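You operate a simulated robot arm through the tools that you are given. There is no shell and no other tool. Be economical: measure what you need, move in short steps, check, and stop when the job is done.

Carry out the task below with a simulated two-armed robot. There is one attempt and no reset: what you move stays moved.

Task
Hold the green tray on the top of the green bench steady with one hand and put the foam scrap from the top of the grey table in it with the other.

It is judged by the outcome, as a careful person would: the job done as asked, and still so three seconds after it is handed in. It fails if anything else is knocked over, pushed out of place, dropped, spilled or broken.

Robot
Two 7-joint arms with two-finger grippers on one trunk, on a base that drives. Base frame: it is fixed to the floor where the robot stands at the start and does not move with it; the origin is under the middle of the robot, x ahead of it, y to its left, z up; the surface under the hand at the start is at about z = 76. Lengths are in cm, angles in degrees, forces in N, time in s.
The left shoulder is at the start at [18.7, 21.6, 94.5], the right one opposite. With the tool pointing down near the work surface each hand reaches from about 10 to 92 cm from the robot's upright axis, wherever it stands, measured 20 degrees to its own side. Places, roughly: green tray [-100, -300, 75]. Payload 3.18 kg a hand.
The TCP of each hand is the grasp point between the finger pads, 3 cm short of the fingertips. In the tool frame z runs along the fingers and y along their closing line. The gripper opens to 14.4 cm. The gripper's body begins 10.3 cm behind the TCP.
Orientation is that of the tool frame in the base frame, as a unit quaternion [w, x, y, z]. With the fingers straight down and closing along the base's y, the tool's x points along the base's -x, its y along +y and its z along -z.

Tools
- The arms move only by the tool move_arm. It takes "left_plan", "right_plan" or both (then of equal length, played together; a hand with none holds still); each is a list of rows, each a list of 6 numbers: the shift along the tool's x, y, z in cm, then the turn, a rotation vector about the tool's x, y, z in degrees. In form: [[x, y, z, ax, ay, az], ...]. A call has 1 to 8 rows; each row shifts and turns the commanded pose from where the row before left it, along the tool's axes as they then stand. "left_grip" and "right_grip" are, for a hand that has rows, the closure, from 0 (fully open) to 1 (shut), set as the call begins (left out, the last holds). Each row takes 0.2 s and may step no farther than 5 cm and 8.6 degrees from the row before; otherwise, or with a gripper value out of range, the whole call is refused. A pose out of reach is approached as far as the arm can. The call stops where the force on the tool passes 40 N (or 10 N more than at its start, if that is more) or the arm is blocked; 0.2 s more then pass. Each finger halts on what it meets, pressing with about 27 N; the grip force reading is that of the motor and also rises with nothing between the fingers. The clock runs only during rows and for 0.2 s after the last one: add rows that do not move to give the fingers time. The reply holds the time, the measured pose of the TCP, the force on the tool along the base axes, the opening and the grip force, in the units named above and with some noise, with the torque about the TCP (base axes, N m) and any sound that the robot's microphone picked up.
- Cameras (640 x 400 px; columns grow to the right, rows downward): "scene" is now at [35.73, 0.06, 112.54]; the picture's right is [0.09, -1.00, 0.00], its down [-0.42, -0.04, -0.91] and it looks along [0.90, 0.09, -0.42] (base axes); focal length 214 px, centre (320, 200). "left" rides on the left gripper at [7.6, -1.6, -14.3] in its tool frame; the picture's right is [0.21, 0.98, 0.00], its down [-0.84, 0.18, -0.51] and it looks along [-0.50, 0.11, 0.86] (tool axes); focal length 218 px, centre (320, 200). "right" rides on the right gripper at [7.6, 1.6, -14.3] in its tool frame; the picture's right is [-0.21, 0.98, 0.00], its down [-0.84, -0.18, -0.51] and it looks along [-0.50, -0.11, 0.86] (tool axes); focal length 218 px, centre (320, 200).
- snapshot(camera): a new picture of that camera. The clock stands still meanwhile.
- move_column(by): slides the trunk up (or, below 0, down) by that many cm; the arms and the scene camera ride with it, the base frame stays. It gives what a move gives, with no picture.
- roll_base(legs): drives the robot by 1 to 6 legs, each [ahead, left, turn to the left] in cm, cm and degrees, along the robot's own axes; the way and the turn of a leg run together, so that a leg with both is an arc; at most 150 cm and 180 degrees a leg. The arms and the cameras ride along, it lands a little off, and it stops where it bumps. It gives what a move gives.
- head_to(pan, tilt): turns the head with the scene camera to pan (to the left, within 80 degrees either way) and tilt (down, from -29 to 69), counted from straight ahead of the robot. It gives what a move gives.
- locate(camera, pixels): there is no depth. For up to 12 entries [column, row, z] of the newest picture of that camera ("zoom" is the newest enlarged one), the place [x, y] in the base frame at which the ray of that pixel passes the height z, good to about 0.3 cm, but the place of the scene camera against the robot may be out by one fixed shift of up to 1.8 cm in any direction. The clock stands still meanwhile.
- zoom(camera, box): a new picture of the part [left, top, right, bottom] of that camera's present view, enlarged. The clock stands still meanwhile.
- finish_job(): hands the job in; it is judged then, once.

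Work in short steps. Measure before you move; look again where a grasp or a placing could have gone wrong, and mend it. You have 80 turns and 70 pictures in all, those below and enlarged ones among them. Open the grippers and draw the arms clear of the work before you hand the job in, unless the task says otherwise; then end with one line.

The tools are called after "Request:" by a JSON object that holds its "fn" and its "kwargs". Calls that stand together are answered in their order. move_arm: Moves the arms, as the interface text tells. Its arguments: {"type":"object","properties":{"left_plan":{"type":"array","items":{"type":"array","items":{"type":"number"}}},"left_grip":{"type":"number"},"right_plan":{"type":"array","items":{"type":"array","items":{"type":"number"}}},"right_grip":{"type":"number"}},"required":[]} The other tools are called the same way: move_column (by) slides the trunk up or down; roll_base (legs) drives the base; head_to (pan, tilt) turns the head that bears the scene camera; snapshot (camera) takes a picture; locate (camera, pixels) gives the place at which the rays of pixels pass given heights; zoom (camera, box) takes an enlarged picture of a part of a camera's view; finish_job () hands the job in.

At the start:

```text
time_s: 0.0
left_ee_pos: [44.76, 21.21, 105.82]
left_ee_rot: [0.001, -0.001, 1.0, -0.001]
left_contact_force: [0.4, -0.2, -0.3]
left_torque: [-0.01, -0.01, -0.01]
left_gripper_width: 14.42
left_finger_force: 0.0
right_ee_pos: [47.11, -15.23, 97.3]
right_ee_rot: [0.0, 0.001, 1.0, 0.0]
right_contact_force: [-0.9, 0.5, -0.2]
right_torque: [0.02, 0.02, 0.01]
right_gripper_width: 14.39
right_finger_force: 0.0
trunk travel left (down, up): [-3.9, 33.0]
robot x, y, heading: [-0.04, 0.26, 0.2]
head pan, tilt: [5.4, 24.8]
```

scene: 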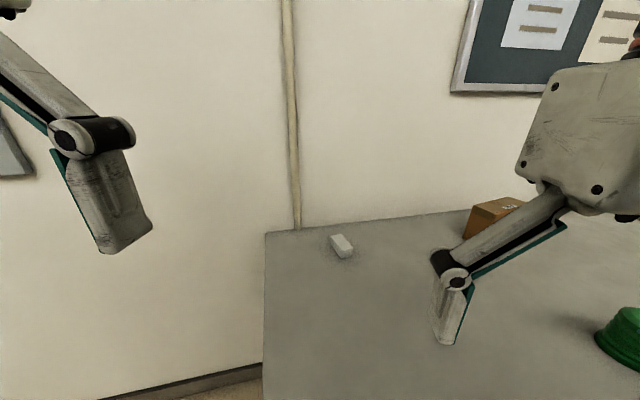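
right: 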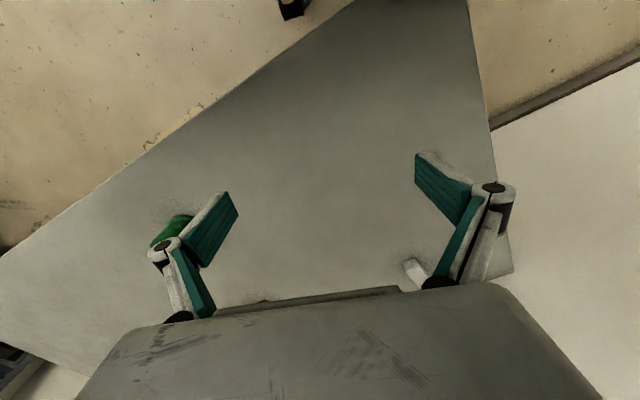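
left: 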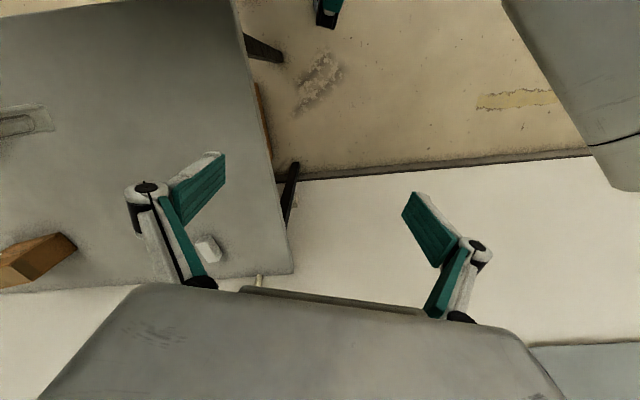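

The white block at about (341,246) in the scene may be the foam scrap; I zoom to check and look at the rest of the table to the right.

Request:
{"fn": "zoom", "kwargs": {"camera": "scene", "box": [280, 200, 400, 275]}}

Request:
{"fn": "locate", "kwargs": {"camera": "scene", "pixels": [[341, 246, 76], [341, 258, 76], [353, 252, 76], [330, 238, 78], [264, 234, 76], [264, 395, 76], [470, 210, 76], [600, 350, 76]]}}

Request:
{"fn": "head_to", "kwargs": {"pan": -40, "tilt": 35}}

Request:
{"fn": "snapshot", "kwargs": {"camera": "scene"}}

```text
5.33 times, centred on (340, 238) of scene
```

zoom: 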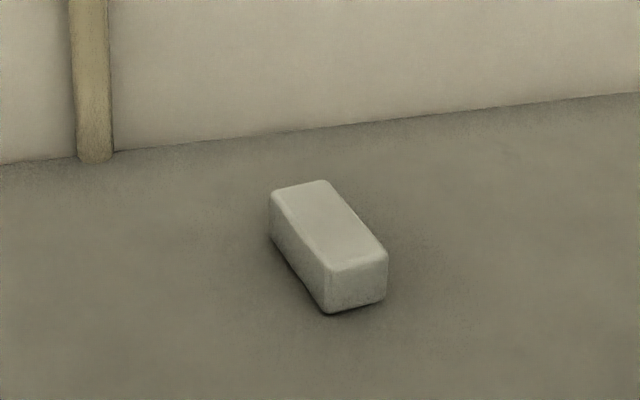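

```text
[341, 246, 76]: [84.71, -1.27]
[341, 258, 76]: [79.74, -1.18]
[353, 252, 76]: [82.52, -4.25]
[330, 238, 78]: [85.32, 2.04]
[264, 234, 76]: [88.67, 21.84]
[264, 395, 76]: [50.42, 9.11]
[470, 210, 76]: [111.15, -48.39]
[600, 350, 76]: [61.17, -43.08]
```

```text
time_s: 1.1
left_ee_pos: [44.73, 21.23, 105.84]
left_ee_rot: [0.0, -0.002, 1.0, -0.001]
left_contact_force: [0.6, -0.3, 0.0]
left_torque: [-0.02, 0.02, 0.01]
left_gripper_width: 14.38
left_finger_force: 0.1
right_ee_pos: [47.09, -15.23, 97.23]
right_ee_rot: [0.0, 0.0, 1.0, -0.001]
right_contact_force: [0.4, 0.2, 0.4]
right_torque: [0.01, -0.03, -0.04]
right_gripper_width: 14.4
right_finger_force: 0.1
trunk travel left (down, up): [-3.9, 33.0]
robot x, y, heading: [0.14, -0.19, 0.0]
head pan, tilt: [-40.0, 35.0]
```

```text
65 pictures are left
```

scene: 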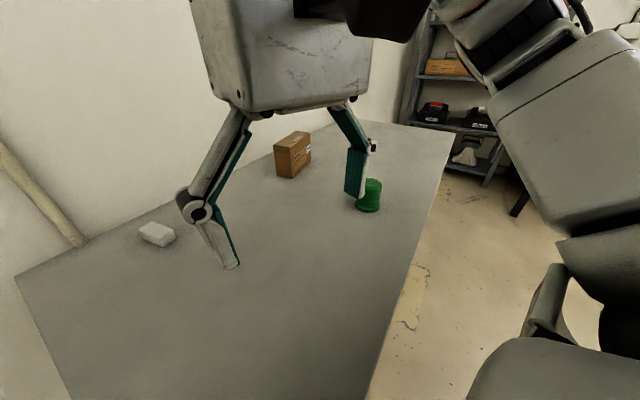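

The foam is at (156,234) here. I measure its corners in an enlarged view.

Request:
{"fn": "zoom", "kwargs": {"camera": "scene", "box": [117, 209, 197, 259]}}

Request:
{"fn": "zoom", "kwargs": {"camera": "left", "box": [160, 220, 256, 280]}}

```text
8.00 times, centred on (157, 234) of scene
```

zoom: 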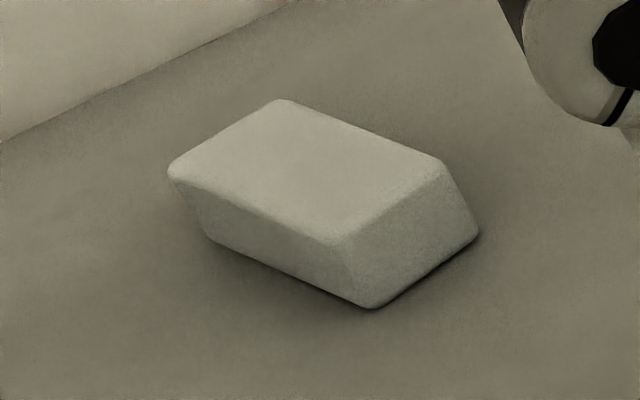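

```text
6.67 times, centred on (208, 250) of left
```

zoom: 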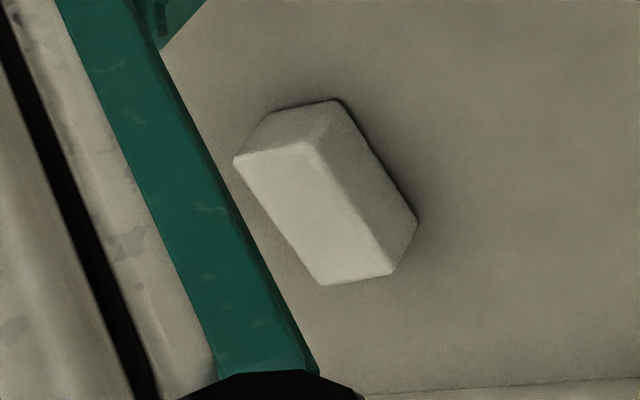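

I get the base coordinates of the corners from the enlarged left-hand picture.

Request:
{"fn": "locate", "kwargs": {"camera": "zoom", "pixels": [[343, 100, 76], [418, 218, 76], [268, 110, 76], [234, 160, 79], [317, 143, 79], [394, 273, 79], [322, 285, 79], [317, 143, 80], [394, 273, 80], [234, 160, 80], [322, 285, 80]]}}

```text
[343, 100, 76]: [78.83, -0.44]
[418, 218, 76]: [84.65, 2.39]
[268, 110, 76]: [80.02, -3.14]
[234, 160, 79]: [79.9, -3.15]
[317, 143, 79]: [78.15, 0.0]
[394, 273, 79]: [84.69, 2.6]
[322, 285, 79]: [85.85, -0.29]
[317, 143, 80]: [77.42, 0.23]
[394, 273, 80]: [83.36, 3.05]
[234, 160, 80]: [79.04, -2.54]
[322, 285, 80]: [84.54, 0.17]
```

Foam: about 6.4 x 3 x 2.7 cm, centred near (82.3, -0.4), long axis about 26° left of x. I bring the right hand above it, then turn the hand.

Request:
{"fn": "move_arm", "kwargs": {"right_plan": [[-4.4, 1.85, 0, 0, 0, 0], [-4.4, 1.85, 0, 0, 0, 0], [-4.4, 1.85, 0, 0, 0, 0], [-4.4, 1.85, 0, 0, 0, 0], [-4.4, 1.85, 0, 0, 0, 0], [-4.4, 1.85, 0, 0, 0, 0], [-4.4, 1.85, 0, 0, 0, 0], [-4.4, 1.85, 0, 0, 0, 0]]}}

Request:
{"fn": "move_arm", "kwargs": {"right_plan": [[0, 0, 2, 0, 0, -6.5], [0, 0, 2, 0, 0, -6.5], [0, 0, 2, 0, 0, -6.5], [0, 0, 1, 0, 0, -6.5], [0, 0, 0, 0, 0, 0]]}}

Request:
{"fn": "snapshot", "kwargs": {"camera": "right"}}

```text
time_s: 2.9
left_ee_pos: [44.72, 21.19, 105.79]
left_ee_rot: [0.0, -0.002, 1.0, -0.001]
left_contact_force: [-0.3, -0.4, 0.1]
left_torque: [0.03, -0.02, -0.03]
left_gripper_width: 14.41
left_finger_force: 0.0
right_ee_pos: [72.62, -4.01, 96.65]
right_ee_rot: [0.002, 0.001, 1.0, 0.002]
right_contact_force: [-0.3, 0.0, 1.2]
right_torque: [0.03, -0.02, 0.05]
right_gripper_width: 14.39
right_finger_force: 0.1
right hand out of reach, approached as far as the arm can: row 6, 7, 8
trunk travel left (down, up): [-3.9, 33.0]
robot x, y, heading: [0.15, 0.01, 0.0]
head pan, tilt: [-40.0, 35.0]
```

```text
time_s: 4.1
left_ee_pos: [44.73, 21.1, 105.78]
left_ee_rot: [0.0, -0.001, 1.0, -0.002]
left_contact_force: [-0.2, 0.5, -0.8]
left_torque: [0.0, 0.01, 0.0]
left_gripper_width: 14.4
left_finger_force: 0.0
right_ee_pos: [73.16, -6.02, 89.64]
right_ee_rot: [0.006, -0.082, 0.997, 0.002]
right_contact_force: [0.4, -1.0, -0.2]
right_torque: [0.01, 0.0, -0.04]
right_gripper_width: 14.42
right_finger_force: 0.2
right hand out of reach, approached as far as the arm can: row 1, 2, 3, 4
trunk travel left (down, up): [-3.9, 33.0]
robot x, y, heading: [0.35, 0.17, 0.1]
head pan, tilt: [-40.0, 35.0]
```

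```text
62 pictures are left
```

right: 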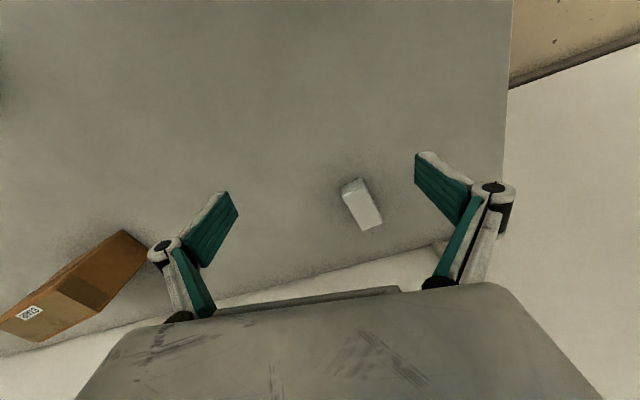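

The foam (361,204) is in view but just out of reach at this bearing. I draw the right hand back a bit and turn the base 20° left so that the foam lies on the right arm's good side.

Request:
{"fn": "move_arm", "kwargs": {"right_plan": [[4, 0, 0, 0, 0, 0], [4, 0, 0, 0, 0, 0], [4, 0, 0, 0, 0, 0], [4, 0, 0, 0, 0, 0]]}}

Request:
{"fn": "roll_base", "kwargs": {"legs": [[0, 0, 20]]}}

Request:
{"fn": "snapshot", "kwargs": {"camera": "right"}}

```text
time_s: 5.1
left_ee_pos: [44.7, 21.04, 105.87]
left_ee_rot: [0.0, -0.001, 1.0, -0.001]
left_contact_force: [0.5, 0.0, -0.4]
left_torque: [0.04, 0.02, 0.01]
left_gripper_width: 14.39
left_finger_force: 0.0
right_ee_pos: [57.54, -8.89, 89.59]
right_ee_rot: [0.006, -0.082, 0.997, 0.002]
right_contact_force: [-0.1, -0.3, 0.2]
right_torque: [0.0, -0.02, 0.01]
right_gripper_width: 14.41
right_finger_force: 0.0
trunk travel left (down, up): [-3.9, 33.0]
robot x, y, heading: [0.08, -0.14, -0.0]
head pan, tilt: [-40.0, 35.0]
```

```text
time_s: 6.6
left_ee_pos: [34.74, 35.32, 105.75]
left_ee_rot: [0.0, -0.175, 0.985, -0.001]
left_contact_force: [-0.9, -0.1, 1.0]
left_torque: [0.0, -0.04, 0.0]
left_gripper_width: 14.41
left_finger_force: 0.0
right_ee_pos: [57.08, 11.53, 89.64]
right_ee_rot: [0.004, -0.254, 0.967, 0.003]
right_contact_force: [-0.2, 0.0, -0.2]
right_torque: [-0.01, 0.0, -0.01]
right_gripper_width: 14.41
right_finger_force: 0.1
trunk travel left (down, up): [-3.9, 33.0]
robot x, y, heading: [0.2, 0.17, 19.8]
head pan, tilt: [-40.0, 35.0]
```

```text
61 pictures are left
```

right: 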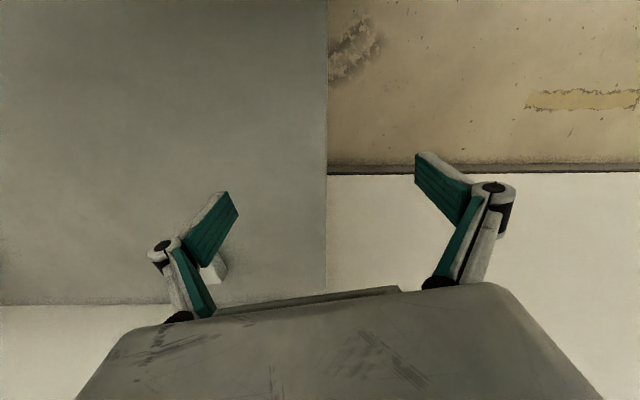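

The hand's yaw is now 29°. I move it above the foam (16 cm forward, 23 cm right in the tool frame) and look.

Request:
{"fn": "move_arm", "kwargs": {"right_plan": [[-2.7, -3.78, 0, 0, 0, 0], [-2.7, -3.78, 0, 0, 0, 0], [-2.7, -3.78, 0, 0, 0, 0], [-2.7, -3.78, 0, 0, 0, 0], [-2.7, -3.78, 0, 0, 0, 0], [-2.7, -3.78, 0, 0, 0, 0], [0, 0, 0, 0, 0, 0]]}}

Request:
{"fn": "zoom", "kwargs": {"camera": "right", "box": [200, 120, 440, 270]}}

```text
time_s: 8.2
left_ee_pos: [34.73, 35.14, 105.9]
left_ee_rot: [0.0, -0.175, 0.985, -0.001]
left_contact_force: [0.3, -0.2, 0.3]
left_torque: [0.01, 0.01, 0.0]
left_gripper_width: 14.39
left_finger_force: 0.0
right_ee_pos: [71.9, 4.58, 89.54]
right_ee_rot: [0.005, -0.253, 0.968, 0.004]
right_contact_force: [0.2, -0.8, -0.2]
right_torque: [0.01, -0.01, -0.03]
right_gripper_width: 14.39
right_finger_force: 0.0
right hand out of reach, approached as far as the arm can: row 4, 5, 6
trunk travel left (down, up): [-3.9, 33.0]
robot x, y, heading: [-0.12, -0.09, 20.0]
head pan, tilt: [-40.0, 35.0]
```

```text
2.67 times, centred on (320, 195) of right
```

zoom: 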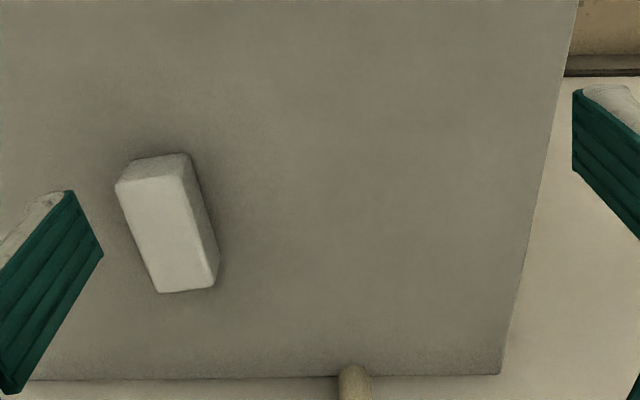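

Still out of reach at this height: the wrist is well above the shoulder. I raise the trunk 14 cm and bring the right hand back down by 16 cm less a margin, moving toward the foam.

Request:
{"fn": "move_column", "kwargs": {"by": 14}}

Request:
{"fn": "move_arm", "kwargs": {"right_plan": [[0, 0, 4.5, 0, 0, 0], [0, 0, 4.5, 0, 0, 0], [0, 0, 4.5, 0, 0, 0], [0, 0, 2, 0, 0, 0], [-1.7, -3.7, 0, 0, 0, 0], [-1.7, -3.7, 0, 0, 0, 0], [0, -2, 0, 0, 0, 0], [0, 0, 0, 0, 0, 0]]}}

Request:
{"fn": "zoom", "kwargs": {"camera": "right", "box": [200, 120, 440, 270]}}

```text
time_s: 9.9
left_ee_pos: [34.83, 35.35, 119.61]
left_ee_rot: [-0.002, -0.175, 0.984, -0.001]
left_contact_force: [1.4, 0.9, -0.8]
left_torque: [-0.04, 0.04, 0.01]
left_gripper_width: 14.41
left_finger_force: 0.1
right_ee_pos: [59.7, 0.23, 129.49]
right_ee_rot: [0.252, -0.243, 0.936, 0.027]
right_contact_force: [0.4, 0.2, -0.1]
right_torque: [-0.01, 0.02, -0.02]
right_gripper_width: 14.41
right_finger_force: 0.0
trunk travel left (down, up): [-17.9, 19.0]
robot x, y, heading: [-0.33, -0.17, 20.2]
head pan, tilt: [-40.0, 35.0]
```

```text
time_s: 11.7
left_ee_pos: [34.73, 35.2, 119.79]
left_ee_rot: [0.0, -0.176, 0.984, -0.001]
left_contact_force: [-0.1, 0.1, -0.3]
left_torque: [-0.02, 0.0, 0.01]
left_gripper_width: 14.4
left_finger_force: 0.0
right_ee_pos: [73.01, -2.0, 118.14]
right_ee_rot: [0.252, -0.244, 0.936, 0.027]
right_contact_force: [0.1, -0.1, 0.0]
right_torque: [0.01, 0.0, -0.03]
right_gripper_width: 14.38
right_finger_force: 0.0
right hand out of reach, approached as far as the arm can: row 7
trunk travel left (down, up): [-17.9, 19.0]
robot x, y, heading: [-0.06, 0.08, 20.2]
head pan, tilt: [-40.0, 35.0]
```

```text
2.67 times, centred on (320, 195) of right
```

zoom: 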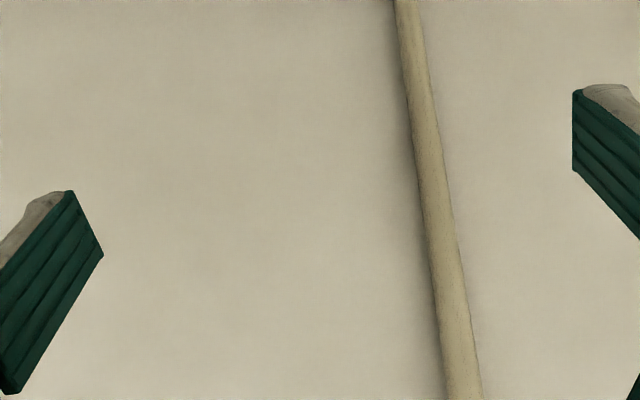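

The trunk slide left the right hand pitched 29° forward and high. I draw it back and undo the tilt (+29° about tool y, −4.4° about x).

Request:
{"fn": "move_arm", "kwargs": {"right_plan": [[4, 0, 0, 0, 0, 0], [4, 0, 0, 0, 0, 0], [4, 0, 0, 0, 0, 0], [4, 0, 0, 0, 0, 0], [0, 0, 0, -1.1, 7.27, 0], [0, 0, 0, -1.1, 7.27, 0], [0, 0, 0, -1.1, 7.27, 0], [0, 0, 0, -1.1, 7.27, 0]]}}

```text
time_s: 13.5
left_ee_pos: [34.81, 35.23, 119.77]
left_ee_rot: [0.0, -0.175, 0.984, -0.001]
left_contact_force: [0.1, -0.4, -0.5]
left_torque: [-0.01, 0.02, 0.01]
left_gripper_width: 14.44
left_finger_force: 0.1
right_ee_pos: [60.94, -9.11, 110.53]
right_ee_rot: [0.096, -0.249, 0.964, 0.012]
right_contact_force: [1.0, -0.2, -0.6]
right_torque: [0.01, 0.0, -0.01]
right_gripper_width: 14.39
right_finger_force: 0.0
right hand out of reach, approached as far as the arm can: row 7, 8
trunk travel left (down, up): [-17.9, 19.0]
robot x, y, heading: [-0.11, 0.07, 20.2]
head pan, tilt: [-40.0, 35.0]
```

11° of tilt remains; I lower the hand and draw back, then finish the turn.

Request:
{"fn": "move_arm", "kwargs": {"right_plan": [[2, 0, 4.4, 0, 0, 0], [2, 0, 4.4, 0, 0, 0], [2, 0, 4.4, 0, 0, 0], [0, 0, 0, 0, 0, 0]]}}

```text
time_s: 14.5
left_ee_pos: [34.69, 35.3, 119.83]
left_ee_rot: [0.0, -0.175, 0.985, -0.001]
left_contact_force: [0.5, -0.8, -0.2]
left_torque: [-0.01, 0.01, 0.0]
left_gripper_width: 14.41
left_finger_force: 0.0
right_ee_pos: [58.23, -10.98, 96.64]
right_ee_rot: [0.097, -0.25, 0.963, 0.012]
right_contact_force: [0.2, 0.5, 0.5]
right_torque: [0.02, 0.0, -0.02]
right_gripper_width: 14.38
right_finger_force: 0.1
trunk travel left (down, up): [-17.9, 19.0]
robot x, y, heading: [0.14, 0.06, 20.1]
head pan, tilt: [-40.0, 35.0]
```

I level the hand fully and lower it to z ≈ 88.

Request:
{"fn": "move_arm", "kwargs": {"right_plan": [[0, 0, 0, -0.9, 5.6, 0], [0, 0, 0, -0.8, 5.6, 0], [0, 0, 3, 0, 0, 0], [0, 0, 3, 0, 0, 0], [0, 0, 2.5, 0, 0, 0], [0, 0, 0, 0, 0, 0]]}}

```text
time_s: 15.9
left_ee_pos: [34.75, 35.23, 119.77]
left_ee_rot: [0.0, -0.175, 0.985, 0.0]
left_contact_force: [0.3, -0.3, -0.3]
left_torque: [0.03, -0.02, 0.03]
left_gripper_width: 14.42
left_finger_force: 0.0
right_ee_pos: [57.88, -11.07, 88.1]
right_ee_rot: [-0.002, -0.253, 0.968, 0.002]
right_contact_force: [0.0, 0.1, 0.3]
right_torque: [0.0, 0.0, 0.01]
right_gripper_width: 14.4
right_finger_force: 0.1
trunk travel left (down, up): [-17.9, 19.0]
robot x, y, heading: [-0.18, 0.2, 20.4]
head pan, tilt: [-40.0, 35.0]
```

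Hand is level, at z 88. I move it forward 26 cm over the foam and look.

Request:
{"fn": "move_arm", "kwargs": {"right_plan": [[-4.4, -0.43, 0, 0, 0, 0], [-4.4, -0.43, 0, 0, 0, 0], [-4.4, -0.43, 0, 0, 0, 0], [-4.4, -0.43, 0, 0, 0, 0], [-4.4, -0.43, 0, 0, 0, 0], [-4.4, -0.43, 0, 0, 0, 0], [0, 0, 0, 0, 0, 0]]}}

Request:
{"fn": "zoom", "kwargs": {"camera": "right", "box": [200, 120, 440, 270]}}

```text
time_s: 17.5
left_ee_pos: [34.89, 35.25, 119.67]
left_ee_rot: [0.0, -0.175, 0.985, 0.0]
left_contact_force: [0.2, -0.5, -0.5]
left_torque: [0.02, 0.01, 0.01]
left_gripper_width: 14.4
left_finger_force: 0.1
right_ee_pos: [69.22, -6.23, 87.85]
right_ee_rot: [-0.002, -0.252, 0.968, 0.001]
right_contact_force: [-0.5, 1.0, -0.5]
right_torque: [-0.01, 0.0, -0.01]
right_gripper_width: 14.39
right_finger_force: 0.1
right hand out of reach, approached as far as the arm can: row 3, 4, 5, 6
trunk travel left (down, up): [-17.9, 19.0]
robot x, y, heading: [0.11, -0.21, 20.5]
head pan, tilt: [-40.0, 35.0]
```

```text
2.67 times, centred on (320, 195) of right
```

zoom: 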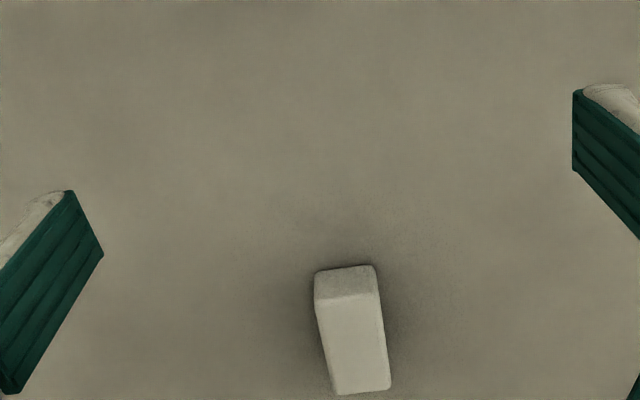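

The arm stops at x ≈ 69, so driving nearer is better than stretching. I look down in front of the robot to see how close the table edge is.

Request:
{"fn": "head_to", "kwargs": {"pan": -15, "tilt": 65}}

Request:
{"fn": "snapshot", "kwargs": {"camera": "scene"}}

```text
time_s: 18.4
left_ee_pos: [34.77, 35.16, 119.86]
left_ee_rot: [0.0, -0.176, 0.984, -0.001]
left_contact_force: [0.1, -0.1, 0.1]
left_torque: [0.04, 0.01, 0.01]
left_gripper_width: 14.4
left_finger_force: 0.0
right_ee_pos: [69.22, -6.36, 87.97]
right_ee_rot: [-0.002, -0.252, 0.968, 0.002]
right_contact_force: [-0.5, -0.8, -0.3]
right_torque: [0.04, 0.0, -0.05]
right_gripper_width: 14.41
right_finger_force: 0.0
trunk travel left (down, up): [-17.9, 19.0]
robot x, y, heading: [-0.17, 0.1, 20.0]
head pan, tilt: [-15.0, 65.0]
```

```text
57 pictures are left
```

scene: 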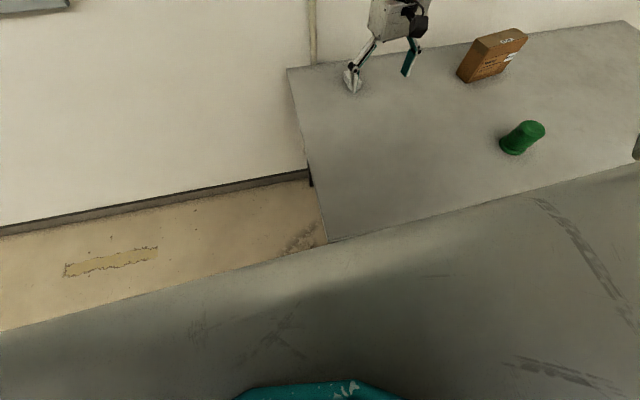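

I locate the visible table corner points.

Request:
{"fn": "locate", "kwargs": {"camera": "scene", "pixels": [[287, 68, 76], [327, 241, 76], [638, 22, 76], [353, 80, 78], [525, 200, 76], [635, 166, 76]]}}

Request:
{"fn": "snapshot", "kwargs": {"camera": "left"}}

```text
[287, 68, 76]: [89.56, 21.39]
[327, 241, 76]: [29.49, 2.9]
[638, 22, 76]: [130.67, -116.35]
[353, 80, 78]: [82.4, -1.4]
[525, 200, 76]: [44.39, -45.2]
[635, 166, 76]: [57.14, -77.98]
```

```text
56 pictures are left
```

left: 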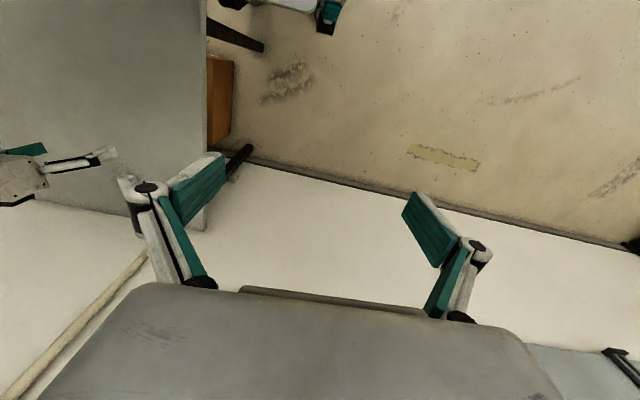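

The robot already stands at the table edge (near edge about 22 cm from its axis). Before driving round, I try the reach lower down, where it is longer: step back 2 cm, lower to z ≈ 80.5, then go forward with the open fingers straddling the foam.

Request:
{"fn": "move_arm", "kwargs": {"right_plan": [[2, 0, 0, 0, 0, 0], [0, -0.8, 3.5, 0, 0, 1.5], [0, 0, 3.5, 0, 0, 1.5], [-3, 0, 0, 0, 0, 0], [-3, 0, 0, 0, 0, 0], [-3, 0, 0, 0, 0, 0], [-3, 0, 0, 0, 0, 0], [0, 0, 0, 0, 0, 0]]}}

Request:
{"fn": "snapshot", "kwargs": {"camera": "right"}}

```text
time_s: 20.2
left_ee_pos: [34.73, 35.17, 119.8]
left_ee_rot: [0.0, -0.176, 0.984, -0.001]
left_contact_force: [0.6, -0.9, 0.3]
left_torque: [-0.02, 0.0, -0.04]
left_gripper_width: 14.43
left_finger_force: 0.0
right_ee_pos: [73.47, -5.23, 81.06]
right_ee_rot: [-0.002, -0.227, 0.974, 0.002]
right_contact_force: [0.0, 0.5, -0.2]
right_torque: [-0.02, -0.02, 0.02]
right_gripper_width: 14.41
right_finger_force: 0.1
right hand out of reach, approached as far as the arm can: row 6, 7
trunk travel left (down, up): [-17.9, 19.0]
robot x, y, heading: [-0.02, -0.12, 20.0]
head pan, tilt: [-15.0, 65.0]
```

```text
55 pictures are left
```

right: 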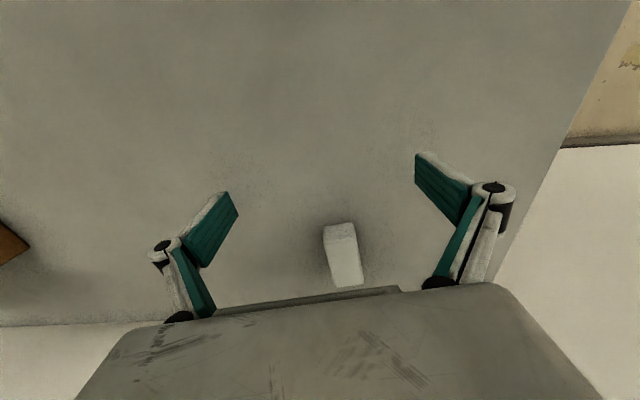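

Reach ends at x 73.5; the foam is (343,255), well centred between the fingers. I pitch the fingers forward 28° about the closing line, which frees reach, and then advance level.

Request:
{"fn": "move_arm", "kwargs": {"right_plan": [[0.5, 0, -0.5, 0, 0, 0], [0, 0, 0, 0, -7, 0], [0, 0, 0, 0, -7, 0], [0, 0, 0, 0, -7, 0], [0, 0, 0, 0, -7, 0], [0, 0, 0, 0, 0, 0]]}}

Request:
{"fn": "move_arm", "kwargs": {"right_plan": [[-2.2, 0, 1.17, 0, 0, 0], [-2.2, 0, 1.17, 0, 0, 0], [-2.2, 0, 1.17, 0, 0, 0], [0, 0, 0, 0, 0, 0]]}}

Request:
{"fn": "snapshot", "kwargs": {"camera": "right"}}

```text
time_s: 21.6
left_ee_pos: [34.7, 35.17, 119.69]
left_ee_rot: [0.0, -0.175, 0.985, -0.001]
left_contact_force: [0.2, 0.0, -0.6]
left_torque: [0.01, -0.01, 0.0]
left_gripper_width: 14.38
left_finger_force: 0.1
right_ee_pos: [73.12, -5.52, 81.52]
right_ee_rot: [0.235, -0.219, 0.945, 0.056]
right_contact_force: [0.4, -0.5, 0.5]
right_torque: [-0.01, -0.04, 0.01]
right_gripper_width: 14.4
right_finger_force: 0.0
trunk travel left (down, up): [-17.9, 19.0]
robot x, y, heading: [0.08, -0.05, 19.8]
head pan, tilt: [-15.0, 65.0]
```

```text
time_s: 22.6
left_ee_pos: [34.73, 35.24, 119.85]
left_ee_rot: [0.0, -0.176, 0.984, 0.0]
left_contact_force: [-0.2, 0.5, 0.2]
left_torque: [0.01, -0.04, 0.03]
left_gripper_width: 14.4
left_finger_force: 0.0
right_ee_pos: [79.9, -2.35, 81.44]
right_ee_rot: [0.235, -0.22, 0.945, 0.056]
right_contact_force: [0.0, -0.2, 0.0]
right_torque: [0.01, 0.01, -0.01]
right_gripper_width: 14.39
right_finger_force: 0.0
trunk travel left (down, up): [-17.9, 19.0]
robot x, y, heading: [-0.2, -0.2, 20.0]
head pan, tilt: [-15.0, 65.0]
```

```text
54 pictures are left
```

right: 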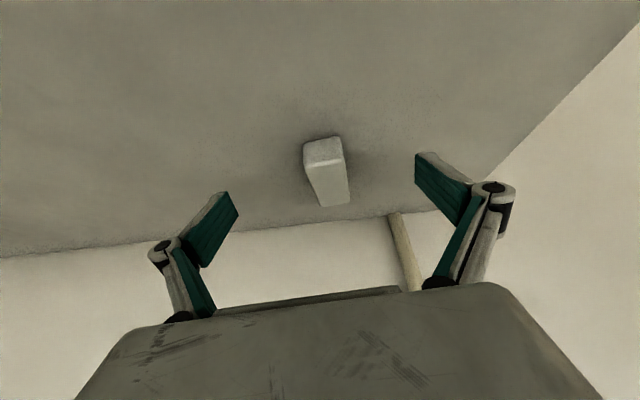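

The tilt works: the foam (326,170) lies centred between the fingers. I lower the last 1.4 cm, advance 2.2 cm, then close.

Request:
{"fn": "move_arm", "kwargs": {"right_plan": [[-0.97, 0.1, 0.52, 0, 0, 0], [-0.97, 0.1, 0.52, 0, 0, 0], [0.66, 0, 1.24, 0, 0, 0], [0, 0, 0, 0, 0, 0]]}}

Request:
{"fn": "snapshot", "kwargs": {"camera": "right"}}

```text
time_s: 23.6
left_ee_pos: [34.77, 35.3, 119.79]
left_ee_rot: [0.0, -0.176, 0.984, -0.001]
left_contact_force: [-0.1, 0.2, 0.8]
left_torque: [0.02, 0.01, -0.01]
left_gripper_width: 14.41
left_finger_force: 0.0
right_ee_pos: [81.59, -1.22, 80.07]
right_ee_rot: [0.235, -0.22, 0.945, 0.057]
right_contact_force: [0.7, -0.1, 0.2]
right_torque: [0.01, 0.0, -0.02]
right_gripper_width: 14.42
right_finger_force: 0.1
trunk travel left (down, up): [-17.9, 19.0]
robot x, y, heading: [-0.11, 0.04, 20.1]
head pan, tilt: [-15.0, 65.0]
```

```text
53 pictures are left
```

right: 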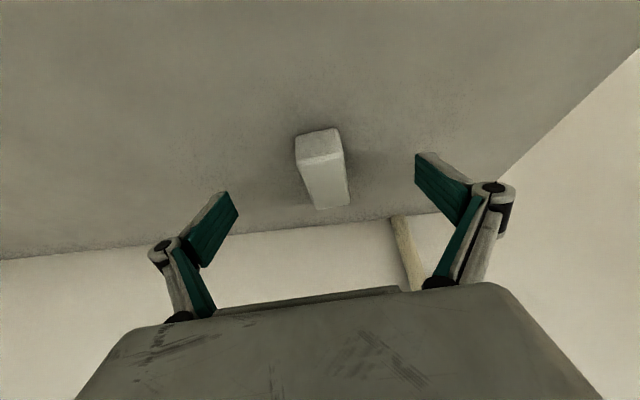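

I verify the foam's place from this picture.

Request:
{"fn": "locate", "kwargs": {"camera": "right", "pixels": [[303, 160, 78.7], [344, 155, 78.7], [350, 203, 78.7], [318, 209, 78.7], [296, 136, 76], [338, 129, 76]]}}

```text
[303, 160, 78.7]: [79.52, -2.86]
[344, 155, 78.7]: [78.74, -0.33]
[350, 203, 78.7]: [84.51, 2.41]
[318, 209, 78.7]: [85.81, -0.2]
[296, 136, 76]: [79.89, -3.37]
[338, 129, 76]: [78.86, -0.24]
```

Foam centre (82.2, -0.3): fine lengthwise, 0.5 cm off sideways. I shift that and close.

Request:
{"fn": "move_arm", "kwargs": {"right_plan": [[0, 0.5, 0, 0, 0, 0], [0, 0, 0, 0, 0, 0]]}}

Request:
{"fn": "move_arm", "kwargs": {"right_plan": [[0, 0, 0, 0, 0, 0], [0, 0, 0, 0, 0, 0], [0, 0, 0, 0, 0, 0], [0, 0, 0, 0, 0, 0], [0, 0, 0, 0, 0, 0]], "right_grip": 1}}

Request:
{"fn": "snapshot", "kwargs": {"camera": "right"}}

```text
time_s: 24.2
left_ee_pos: [34.82, 35.21, 119.81]
left_ee_rot: [0.0, -0.175, 0.984, 0.0]
left_contact_force: [-0.5, -0.6, -0.5]
left_torque: [0.02, 0.02, 0.0]
left_gripper_width: 14.41
left_finger_force: 0.1
right_ee_pos: [81.36, -0.56, 79.86]
right_ee_rot: [0.234, -0.22, 0.945, 0.055]
right_contact_force: [-0.2, -0.1, -0.9]
right_torque: [-0.04, -0.03, -0.01]
right_gripper_width: 14.39
right_finger_force: 0.1
trunk travel left (down, up): [-17.9, 19.0]
robot x, y, heading: [-0.01, 0.02, 20.3]
head pan, tilt: [-15.0, 65.0]
```

```text
time_s: 25.4
left_ee_pos: [34.77, 35.18, 119.87]
left_ee_rot: [0.0, -0.174, 0.985, -0.001]
left_contact_force: [0.2, 0.3, -0.7]
left_torque: [0.01, 0.01, 0.01]
left_gripper_width: 14.37
left_finger_force: 0.1
right_ee_pos: [81.44, -0.72, 79.88]
right_ee_rot: [0.234, -0.219, 0.946, 0.056]
right_contact_force: [0.1, -0.2, -0.1]
right_torque: [-0.02, 0.05, 0.06]
right_gripper_width: 3.23
right_finger_force: 27.2
trunk travel left (down, up): [-17.9, 19.0]
robot x, y, heading: [0.48, 0.32, 20.3]
head pan, tilt: [-15.0, 65.0]
```

```text
52 pictures are left
```

right: 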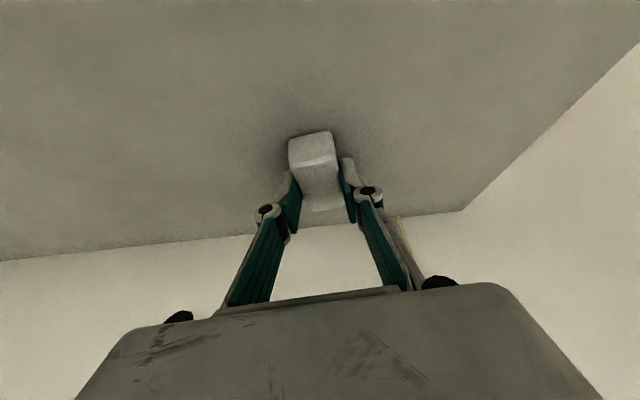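

Gripped at 3.23 cm wide. I draw the hand up along the fingers' axis and check that the foam comes along.

Request:
{"fn": "move_arm", "kwargs": {"right_plan": [[0, 0, -2, 0, 0, 0], [0, 0, -4, 0, 0, 0], [0, 0, -4, 0, 0, 0], [0, 0, -4, 0, 0, 0], [3, 0, -4, 0, 0, 0], [3, 0, -4, 0, 0, 0], [3, 0, -3, 0, 0, 0], [0, 0, 0, 0, 0, 0]]}}

Request:
{"fn": "snapshot", "kwargs": {"camera": "right"}}

```text
time_s: 27.2
left_ee_pos: [34.85, 35.35, 119.72]
left_ee_rot: [-0.001, -0.175, 0.985, -0.002]
left_contact_force: [-0.1, -0.9, 1.0]
left_torque: [-0.02, 0.0, 0.0]
left_gripper_width: 14.39
left_finger_force: 0.0
right_ee_pos: [63.99, -9.41, 97.87]
right_ee_rot: [0.233, -0.22, 0.946, 0.056]
right_contact_force: [0.3, -0.2, -0.9]
right_torque: [-0.02, 0.05, 0.0]
right_gripper_width: 3.23
right_finger_force: 26.9
trunk travel left (down, up): [-17.9, 19.0]
robot x, y, heading: [-0.13, 0.25, 20.1]
head pan, tilt: [-15.0, 65.0]
```

```text
51 pictures are left
```

right: 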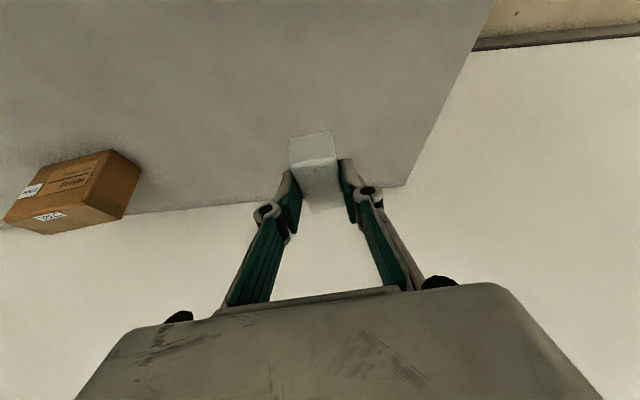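

The foam is held. I draw the hand back 18 cm and level it for travel.

Request:
{"fn": "move_arm", "kwargs": {"right_plan": [[3.97, 0, -2.1, 0, 0, 0], [3.97, 0, -2.1, 0, 0, 0], [3.97, 0, -2.1, 0, 0, 0], [3.97, 0, -2.1, 0, 0, 0], [0, 0, 0, 0, 7, 0], [0, 0, 0, 0, 7, 0], [0, 0, 0, 0, 7, 0], [0, 0, 0, 0, 7, 0]]}}

Request:
{"fn": "head_to", "kwargs": {"pan": -80, "tilt": 20}}

Request:
{"fn": "snapshot", "kwargs": {"camera": "scene"}}

```text
time_s: 29.0
left_ee_pos: [34.85, 35.18, 119.85]
left_ee_rot: [0.0, -0.176, 0.984, -0.001]
left_contact_force: [-0.7, -0.3, -0.2]
left_torque: [0.04, -0.04, 0.01]
left_gripper_width: 14.41
left_finger_force: 0.0
right_ee_pos: [53.55, -16.61, 100.98]
right_ee_rot: [-0.002, -0.226, 0.974, 0.001]
right_contact_force: [0.0, -0.3, 0.3]
right_torque: [-0.01, -0.01, 0.02]
right_gripper_width: 3.26
right_finger_force: 26.7
right hand out of reach, approached as far as the arm can: row 3, 4
trunk travel left (down, up): [-17.9, 19.0]
robot x, y, heading: [-0.42, 0.1, 20.1]
head pan, tilt: [-15.0, 65.0]
```

```text
time_s: 30.4
left_ee_pos: [34.72, 35.23, 119.8]
left_ee_rot: [0.0, -0.175, 0.985, -0.001]
left_contact_force: [-0.6, 0.2, -0.5]
left_torque: [-0.01, 0.03, -0.02]
left_gripper_width: 14.4
left_finger_force: 0.0
right_ee_pos: [53.63, -16.59, 100.92]
right_ee_rot: [-0.001, -0.226, 0.974, 0.001]
right_contact_force: [-0.6, -0.1, 0.2]
right_torque: [-0.02, 0.06, -0.02]
right_gripper_width: 3.24
right_finger_force: 26.7
trunk travel left (down, up): [-17.9, 19.0]
robot x, y, heading: [0.14, 0.03, 20.0]
head pan, tilt: [-80.0, 20.0]
```

```text
50 pictures are left
```

scene: 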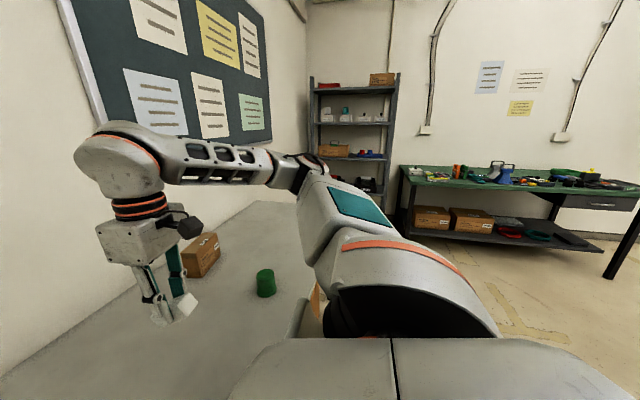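

The green bench stands along the far side (y ≈ -300). The hands ride above everything near, so I turn in place to the right by 100° and look.

Request:
{"fn": "roll_base", "kwargs": {"legs": [[0, 0, -100]]}}

Request:
{"fn": "head_to", "kwargs": {"pan": -25, "tilt": 25}}

Request:
{"fn": "snapshot", "kwargs": {"camera": "scene"}}

```text
time_s: 33.6
left_ee_pos: [43.29, -11.21, 119.96]
left_ee_rot: [-0.001, 0.402, 0.916, -0.001]
left_contact_force: [0.9, -0.7, 0.4]
left_torque: [-0.02, -0.04, -0.02]
left_gripper_width: 14.43
left_finger_force: 0.0
right_ee_pos: [2.33, -48.31, 100.96]
right_ee_rot: [0.0, 0.355, 0.935, 0.002]
right_contact_force: [-0.8, 0.7, 0.2]
right_torque: [-0.03, -0.03, 0.0]
right_gripper_width: 3.26
right_finger_force: 26.5
trunk travel left (down, up): [-17.9, 19.0]
robot x, y, heading: [-2.52, 7.77, -47.7]
head pan, tilt: [-80.0, 20.0]
stopped in leg 1: the robot was blocked; the commanded pose is now the measured one
```

```text
time_s: 34.9
left_ee_pos: [43.43, -11.19, 119.7]
left_ee_rot: [-0.002, 0.403, 0.915, 0.001]
left_contact_force: [0.0, -0.5, 0.2]
left_torque: [0.0, 0.0, 0.0]
left_gripper_width: 14.4
left_finger_force: 0.0
right_ee_pos: [2.59, -48.41, 100.89]
right_ee_rot: [-0.001, 0.354, 0.935, 0.001]
right_contact_force: [-0.1, -0.7, 0.4]
right_torque: [0.02, -0.01, 0.02]
right_gripper_width: 3.25
right_finger_force: 27.0
trunk travel left (down, up): [-17.9, 19.0]
robot x, y, heading: [-2.41, 7.61, -47.7]
head pan, tilt: [-25.0, 25.0]
```

```text
49 pictures are left
```

scene: 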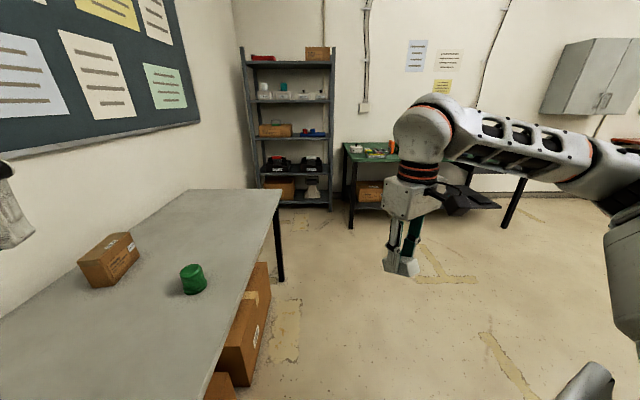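

The turn was stopped by a bump at the table, so I need distance from it first. I look to the right and down before moving there.

Request:
{"fn": "head_to", "kwargs": {"pan": -80, "tilt": 35}}

Request:
{"fn": "snapshot", "kwargs": {"camera": "scene"}}

```text
time_s: 36.1
left_ee_pos: [43.54, -11.3, 119.76]
left_ee_rot: [-0.001, 0.403, 0.915, 0.0]
left_contact_force: [-0.2, 0.3, -0.6]
left_torque: [-0.02, -0.01, -0.01]
left_gripper_width: 14.4
left_finger_force: 0.0
right_ee_pos: [2.62, -48.33, 100.89]
right_ee_rot: [-0.001, 0.354, 0.935, 0.002]
right_contact_force: [-0.1, 0.4, -0.8]
right_torque: [0.03, 0.02, 0.01]
right_gripper_width: 3.27
right_finger_force: 27.2
trunk travel left (down, up): [-17.9, 19.0]
robot x, y, heading: [-2.43, 7.57, -47.9]
head pan, tilt: [-80.0, 35.0]
```

```text
48 pictures are left
```

scene: 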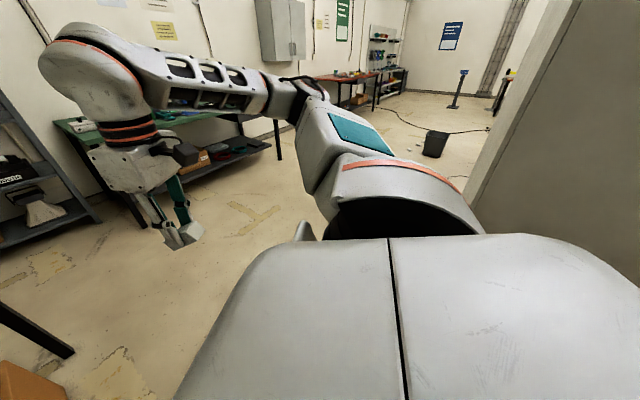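

Floor is free toward the bench (around (250,270)); a tall panel stands at the right rear. I drive diagonally away from the table, toward the bench, along heading ≈ -105°.

Request:
{"fn": "roll_base", "kwargs": {"legs": [[33, -50, 0]]}}

Request:
{"fn": "roll_base", "kwargs": {"legs": [[0, 0, -47]]}}

Request:
{"fn": "head_to", "kwargs": {"pan": -10, "tilt": 20}}

Request:
{"fn": "snapshot", "kwargs": {"camera": "scene"}}

```text
time_s: 36.9
left_ee_pos: [43.49, -11.23, 119.8]
left_ee_rot: [-0.001, 0.401, 0.916, -0.001]
left_contact_force: [0.4, 0.3, -0.5]
left_torque: [0.02, -0.04, -0.01]
left_gripper_width: 14.44
left_finger_force: 0.1
right_ee_pos: [2.68, -48.55, 100.82]
right_ee_rot: [-0.001, 0.354, 0.935, 0.001]
right_contact_force: [0.5, -0.2, -0.2]
right_torque: [-0.02, 0.03, 0.0]
right_gripper_width: 3.24
right_finger_force: 27.1
trunk travel left (down, up): [-17.9, 19.0]
robot x, y, heading: [-2.21, 7.39, -47.5]
head pan, tilt: [-80.0, 35.0]
stopped in leg 1: the robot was blocked; the commanded pose is now the measured one
```

```text
time_s: 39.5
left_ee_pos: [14.24, -39.1, 119.78]
left_ee_rot: [-0.001, 0.74, 0.672, 0.001]
left_contact_force: [0.6, 0.0, -0.5]
left_torque: [-0.01, 0.0, -0.02]
left_gripper_width: 14.43
left_finger_force: 0.1
right_ee_pos: [-40.8, -33.64, 100.83]
right_ee_rot: [0.0, 0.705, 0.709, 0.003]
right_contact_force: [-0.7, -0.5, 0.9]
right_torque: [-0.01, 0.0, -0.02]
right_gripper_width: 3.3
right_finger_force: 26.4
trunk travel left (down, up): [-17.9, 19.0]
robot x, y, heading: [-2.45, 7.42, -95.7]
head pan, tilt: [-80.0, 35.0]
```

```text
time_s: 40.9
left_ee_pos: [14.2, -39.25, 119.78]
left_ee_rot: [-0.001, 0.74, 0.673, 0.0]
left_contact_force: [-0.5, 0.5, -0.5]
left_torque: [-0.02, -0.02, 0.0]
left_gripper_width: 14.41
left_finger_force: 0.0
right_ee_pos: [-40.69, -33.59, 100.94]
right_ee_rot: [-0.001, 0.705, 0.71, 0.002]
right_contact_force: [0.1, 0.3, -0.4]
right_torque: [0.01, -0.02, -0.04]
right_gripper_width: 3.25
right_finger_force: 27.2
trunk travel left (down, up): [-17.9, 19.0]
robot x, y, heading: [-2.57, 7.7, -95.6]
head pan, tilt: [-10.0, 20.0]
```

```text
47 pictures are left
```

scene: 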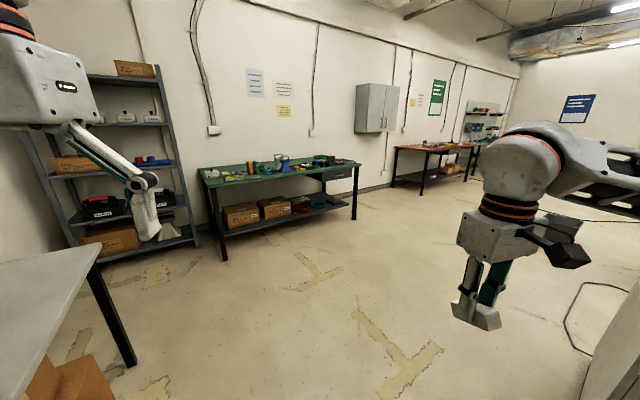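

The bench is ahead at (280,170). The way ahead is free; I drive 60 cm forward and zoom in on the bench.

Request:
{"fn": "zoom", "kwargs": {"camera": "scene", "box": [190, 135, 370, 248]}}

Request:
{"fn": "roll_base", "kwargs": {"legs": [[60, 0, 0]]}}

```text
3.54 times, centred on (280, 192) of scene
```

zoom: 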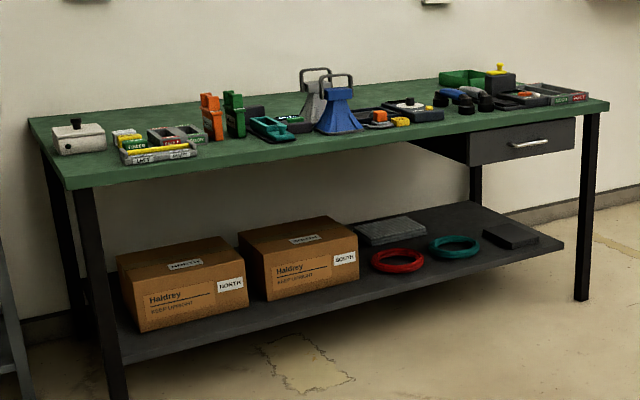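

```text
time_s: 44.3
left_ee_pos: [7.68, -99.29, 119.71]
left_ee_rot: [-0.002, 0.743, 0.669, 0.0]
left_contact_force: [-0.3, 0.3, -0.4]
left_torque: [0.02, -0.01, 0.02]
left_gripper_width: 14.37
left_finger_force: 0.0
right_ee_pos: [-47.22, -93.46, 100.89]
right_ee_rot: [-0.001, 0.707, 0.707, 0.001]
right_contact_force: [-0.2, 0.1, -0.7]
right_torque: [-0.02, 0.02, 0.01]
right_gripper_width: 3.23
right_finger_force: 27.0
trunk travel left (down, up): [-17.9, 19.0]
robot x, y, heading: [-8.22, -52.7, -96.1]
head pan, tilt: [-10.0, 20.0]
```

The green tray sits at the right end of the bench (zoom (462,78)), among other things. I take a new picture to locate it and the bench edge.

Request:
{"fn": "head_to", "kwargs": {"pan": -15, "tilt": 20}}

Request:
{"fn": "snapshot", "kwargs": {"camera": "scene"}}

```text
time_s: 44.9
left_ee_pos: [7.79, -99.3, 119.73]
left_ee_rot: [-0.001, 0.742, 0.67, 0.0]
left_contact_force: [-0.4, -0.3, -0.6]
left_torque: [0.03, 0.02, 0.0]
left_gripper_width: 14.39
left_finger_force: 0.0
right_ee_pos: [-47.3, -93.28, 100.72]
right_ee_rot: [0.0, 0.707, 0.707, 0.002]
right_contact_force: [-0.5, 0.7, 0.2]
right_torque: [0.0, 0.01, 0.01]
right_gripper_width: 3.27
right_finger_force: 26.5
trunk travel left (down, up): [-17.9, 19.0]
robot x, y, heading: [-8.62, -52.73, -96.2]
head pan, tilt: [-15.0, 20.0]
```

```text
45 pictures are left
```

scene: 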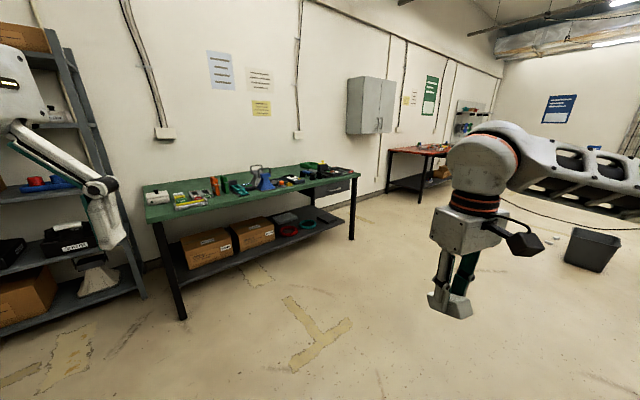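

Request:
{"fn": "zoom", "kwargs": {"camera": "scene", "box": [130, 145, 370, 295]}}

Request:
{"fn": "locate", "kwargs": {"camera": "scene", "pixels": [[149, 222, 74], [358, 176, 74], [145, 189, 74], [308, 168, 74], [182, 318, 0], [351, 239, 0]]}}

```text
2.67 times, centred on (250, 220) of scene
```

zoom: 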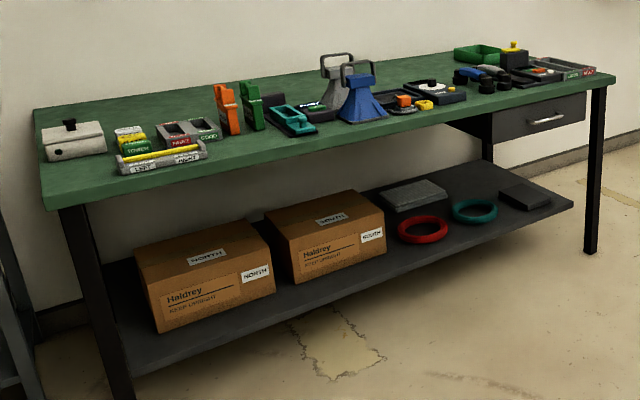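

```text
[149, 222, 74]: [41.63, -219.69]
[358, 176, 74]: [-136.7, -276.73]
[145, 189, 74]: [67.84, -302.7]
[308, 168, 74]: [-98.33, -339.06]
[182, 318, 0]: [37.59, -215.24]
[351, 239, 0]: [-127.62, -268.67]
```

The bench front edge runs from (42,-220) to (-137,-277), so facing it means heading ≈ -72°. I drive there in two parts, first 100 cm ahead, then diagonally right to about 60 cm off the edge in front of the tray.

Request:
{"fn": "roll_base", "kwargs": {"legs": [[95, 0, 0]]}}

Request:
{"fn": "head_to", "kwargs": {"pan": -50, "tilt": 30}}

Request:
{"fn": "snapshot", "kwargs": {"camera": "scene"}}

```text
time_s: 49.9
left_ee_pos: [-2.58, -194.15, 119.7]
left_ee_rot: [-0.002, 0.743, 0.67, 0.0]
left_contact_force: [-0.3, -0.2, 0.3]
left_torque: [0.03, -0.01, 0.0]
left_gripper_width: 14.4
left_finger_force: 0.0
right_ee_pos: [-57.42, -188.18, 100.87]
right_ee_rot: [0.0, 0.707, 0.707, 0.003]
right_contact_force: [0.1, -0.4, -0.4]
right_torque: [0.0, -0.01, -0.05]
right_gripper_width: 3.25
right_finger_force: 27.4
trunk travel left (down, up): [-17.9, 19.0]
robot x, y, heading: [-19.0, -147.26, -95.9]
head pan, tilt: [-15.0, 20.0]
```

```text
time_s: 50.9
left_ee_pos: [-2.47, -194.16, 119.73]
left_ee_rot: [-0.001, 0.742, 0.67, 0.0]
left_contact_force: [0.2, 0.2, 0.8]
left_torque: [0.02, -0.03, 0.0]
left_gripper_width: 14.39
left_finger_force: 0.1
right_ee_pos: [-57.5, -188.18, 100.91]
right_ee_rot: [-0.001, 0.708, 0.707, 0.002]
right_contact_force: [0.4, 0.3, 0.0]
right_torque: [0.01, -0.02, 0.02]
right_gripper_width: 3.26
right_finger_force: 26.3
trunk travel left (down, up): [-17.9, 19.0]
robot x, y, heading: [-18.43, -146.85, -96.3]
head pan, tilt: [-50.0, 30.0]
```

```text
43 pictures are left
```

scene: 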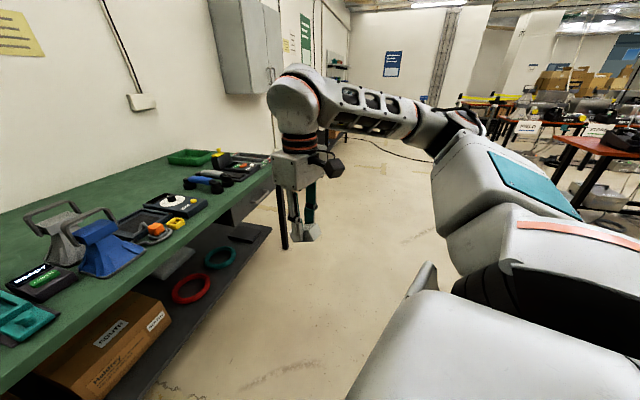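

The tray is at (190,157); the floor along the way is free. I drive diagonally and turn to face the bench.

Request:
{"fn": "roll_base", "kwargs": {"legs": [[70, -102, 0], [0, 0, 24]]}}

Request:
{"fn": "head_to", "kwargs": {"pan": 0, "tilt": 40}}

Request:
{"fn": "snapshot", "kwargs": {"camera": "scene"}}

```text
time_s: 61.3
left_ee_pos: [-92.14, -243.64, 119.71]
left_ee_rot: [-0.001, 0.586, 0.81, -0.001]
left_contact_force: [0.5, -1.2, 0.0]
left_torque: [0.0, 0.01, 0.01]
left_gripper_width: 14.39
left_finger_force: 0.0
right_ee_pos: [-144.71, -260.58, 100.86]
right_ee_rot: [0.0, 0.544, 0.839, 0.002]
right_contact_force: [0.6, -0.1, -0.5]
right_torque: [0.03, 0.0, -0.01]
right_gripper_width: 3.25
right_finger_force: 26.6
trunk travel left (down, up): [-17.9, 19.0]
robot x, y, heading: [-125.83, -207.47, -72.2]
head pan, tilt: [-50.0, 30.0]
```

```text
time_s: 62.5
left_ee_pos: [-92.05, -243.7, 119.72]
left_ee_rot: [-0.001, 0.586, 0.81, -0.001]
left_contact_force: [0.0, 0.0, -0.2]
left_torque: [0.06, 0.0, 0.01]
left_gripper_width: 14.39
left_finger_force: 0.0
right_ee_pos: [-144.69, -260.75, 100.78]
right_ee_rot: [-0.002, 0.544, 0.839, 0.001]
right_contact_force: [0.2, -0.2, -0.2]
right_torque: [0.0, 0.04, 0.01]
right_gripper_width: 3.25
right_finger_force: 27.0
trunk travel left (down, up): [-17.9, 19.0]
robot x, y, heading: [-126.13, -207.22, -72.6]
head pan, tilt: [0.0, 40.0]
```

```text
42 pictures are left
```

scene: 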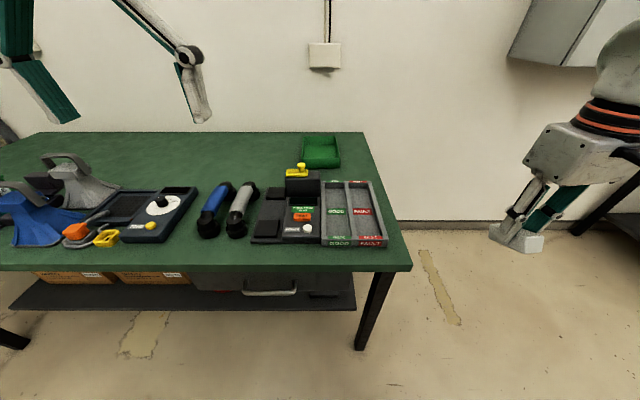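

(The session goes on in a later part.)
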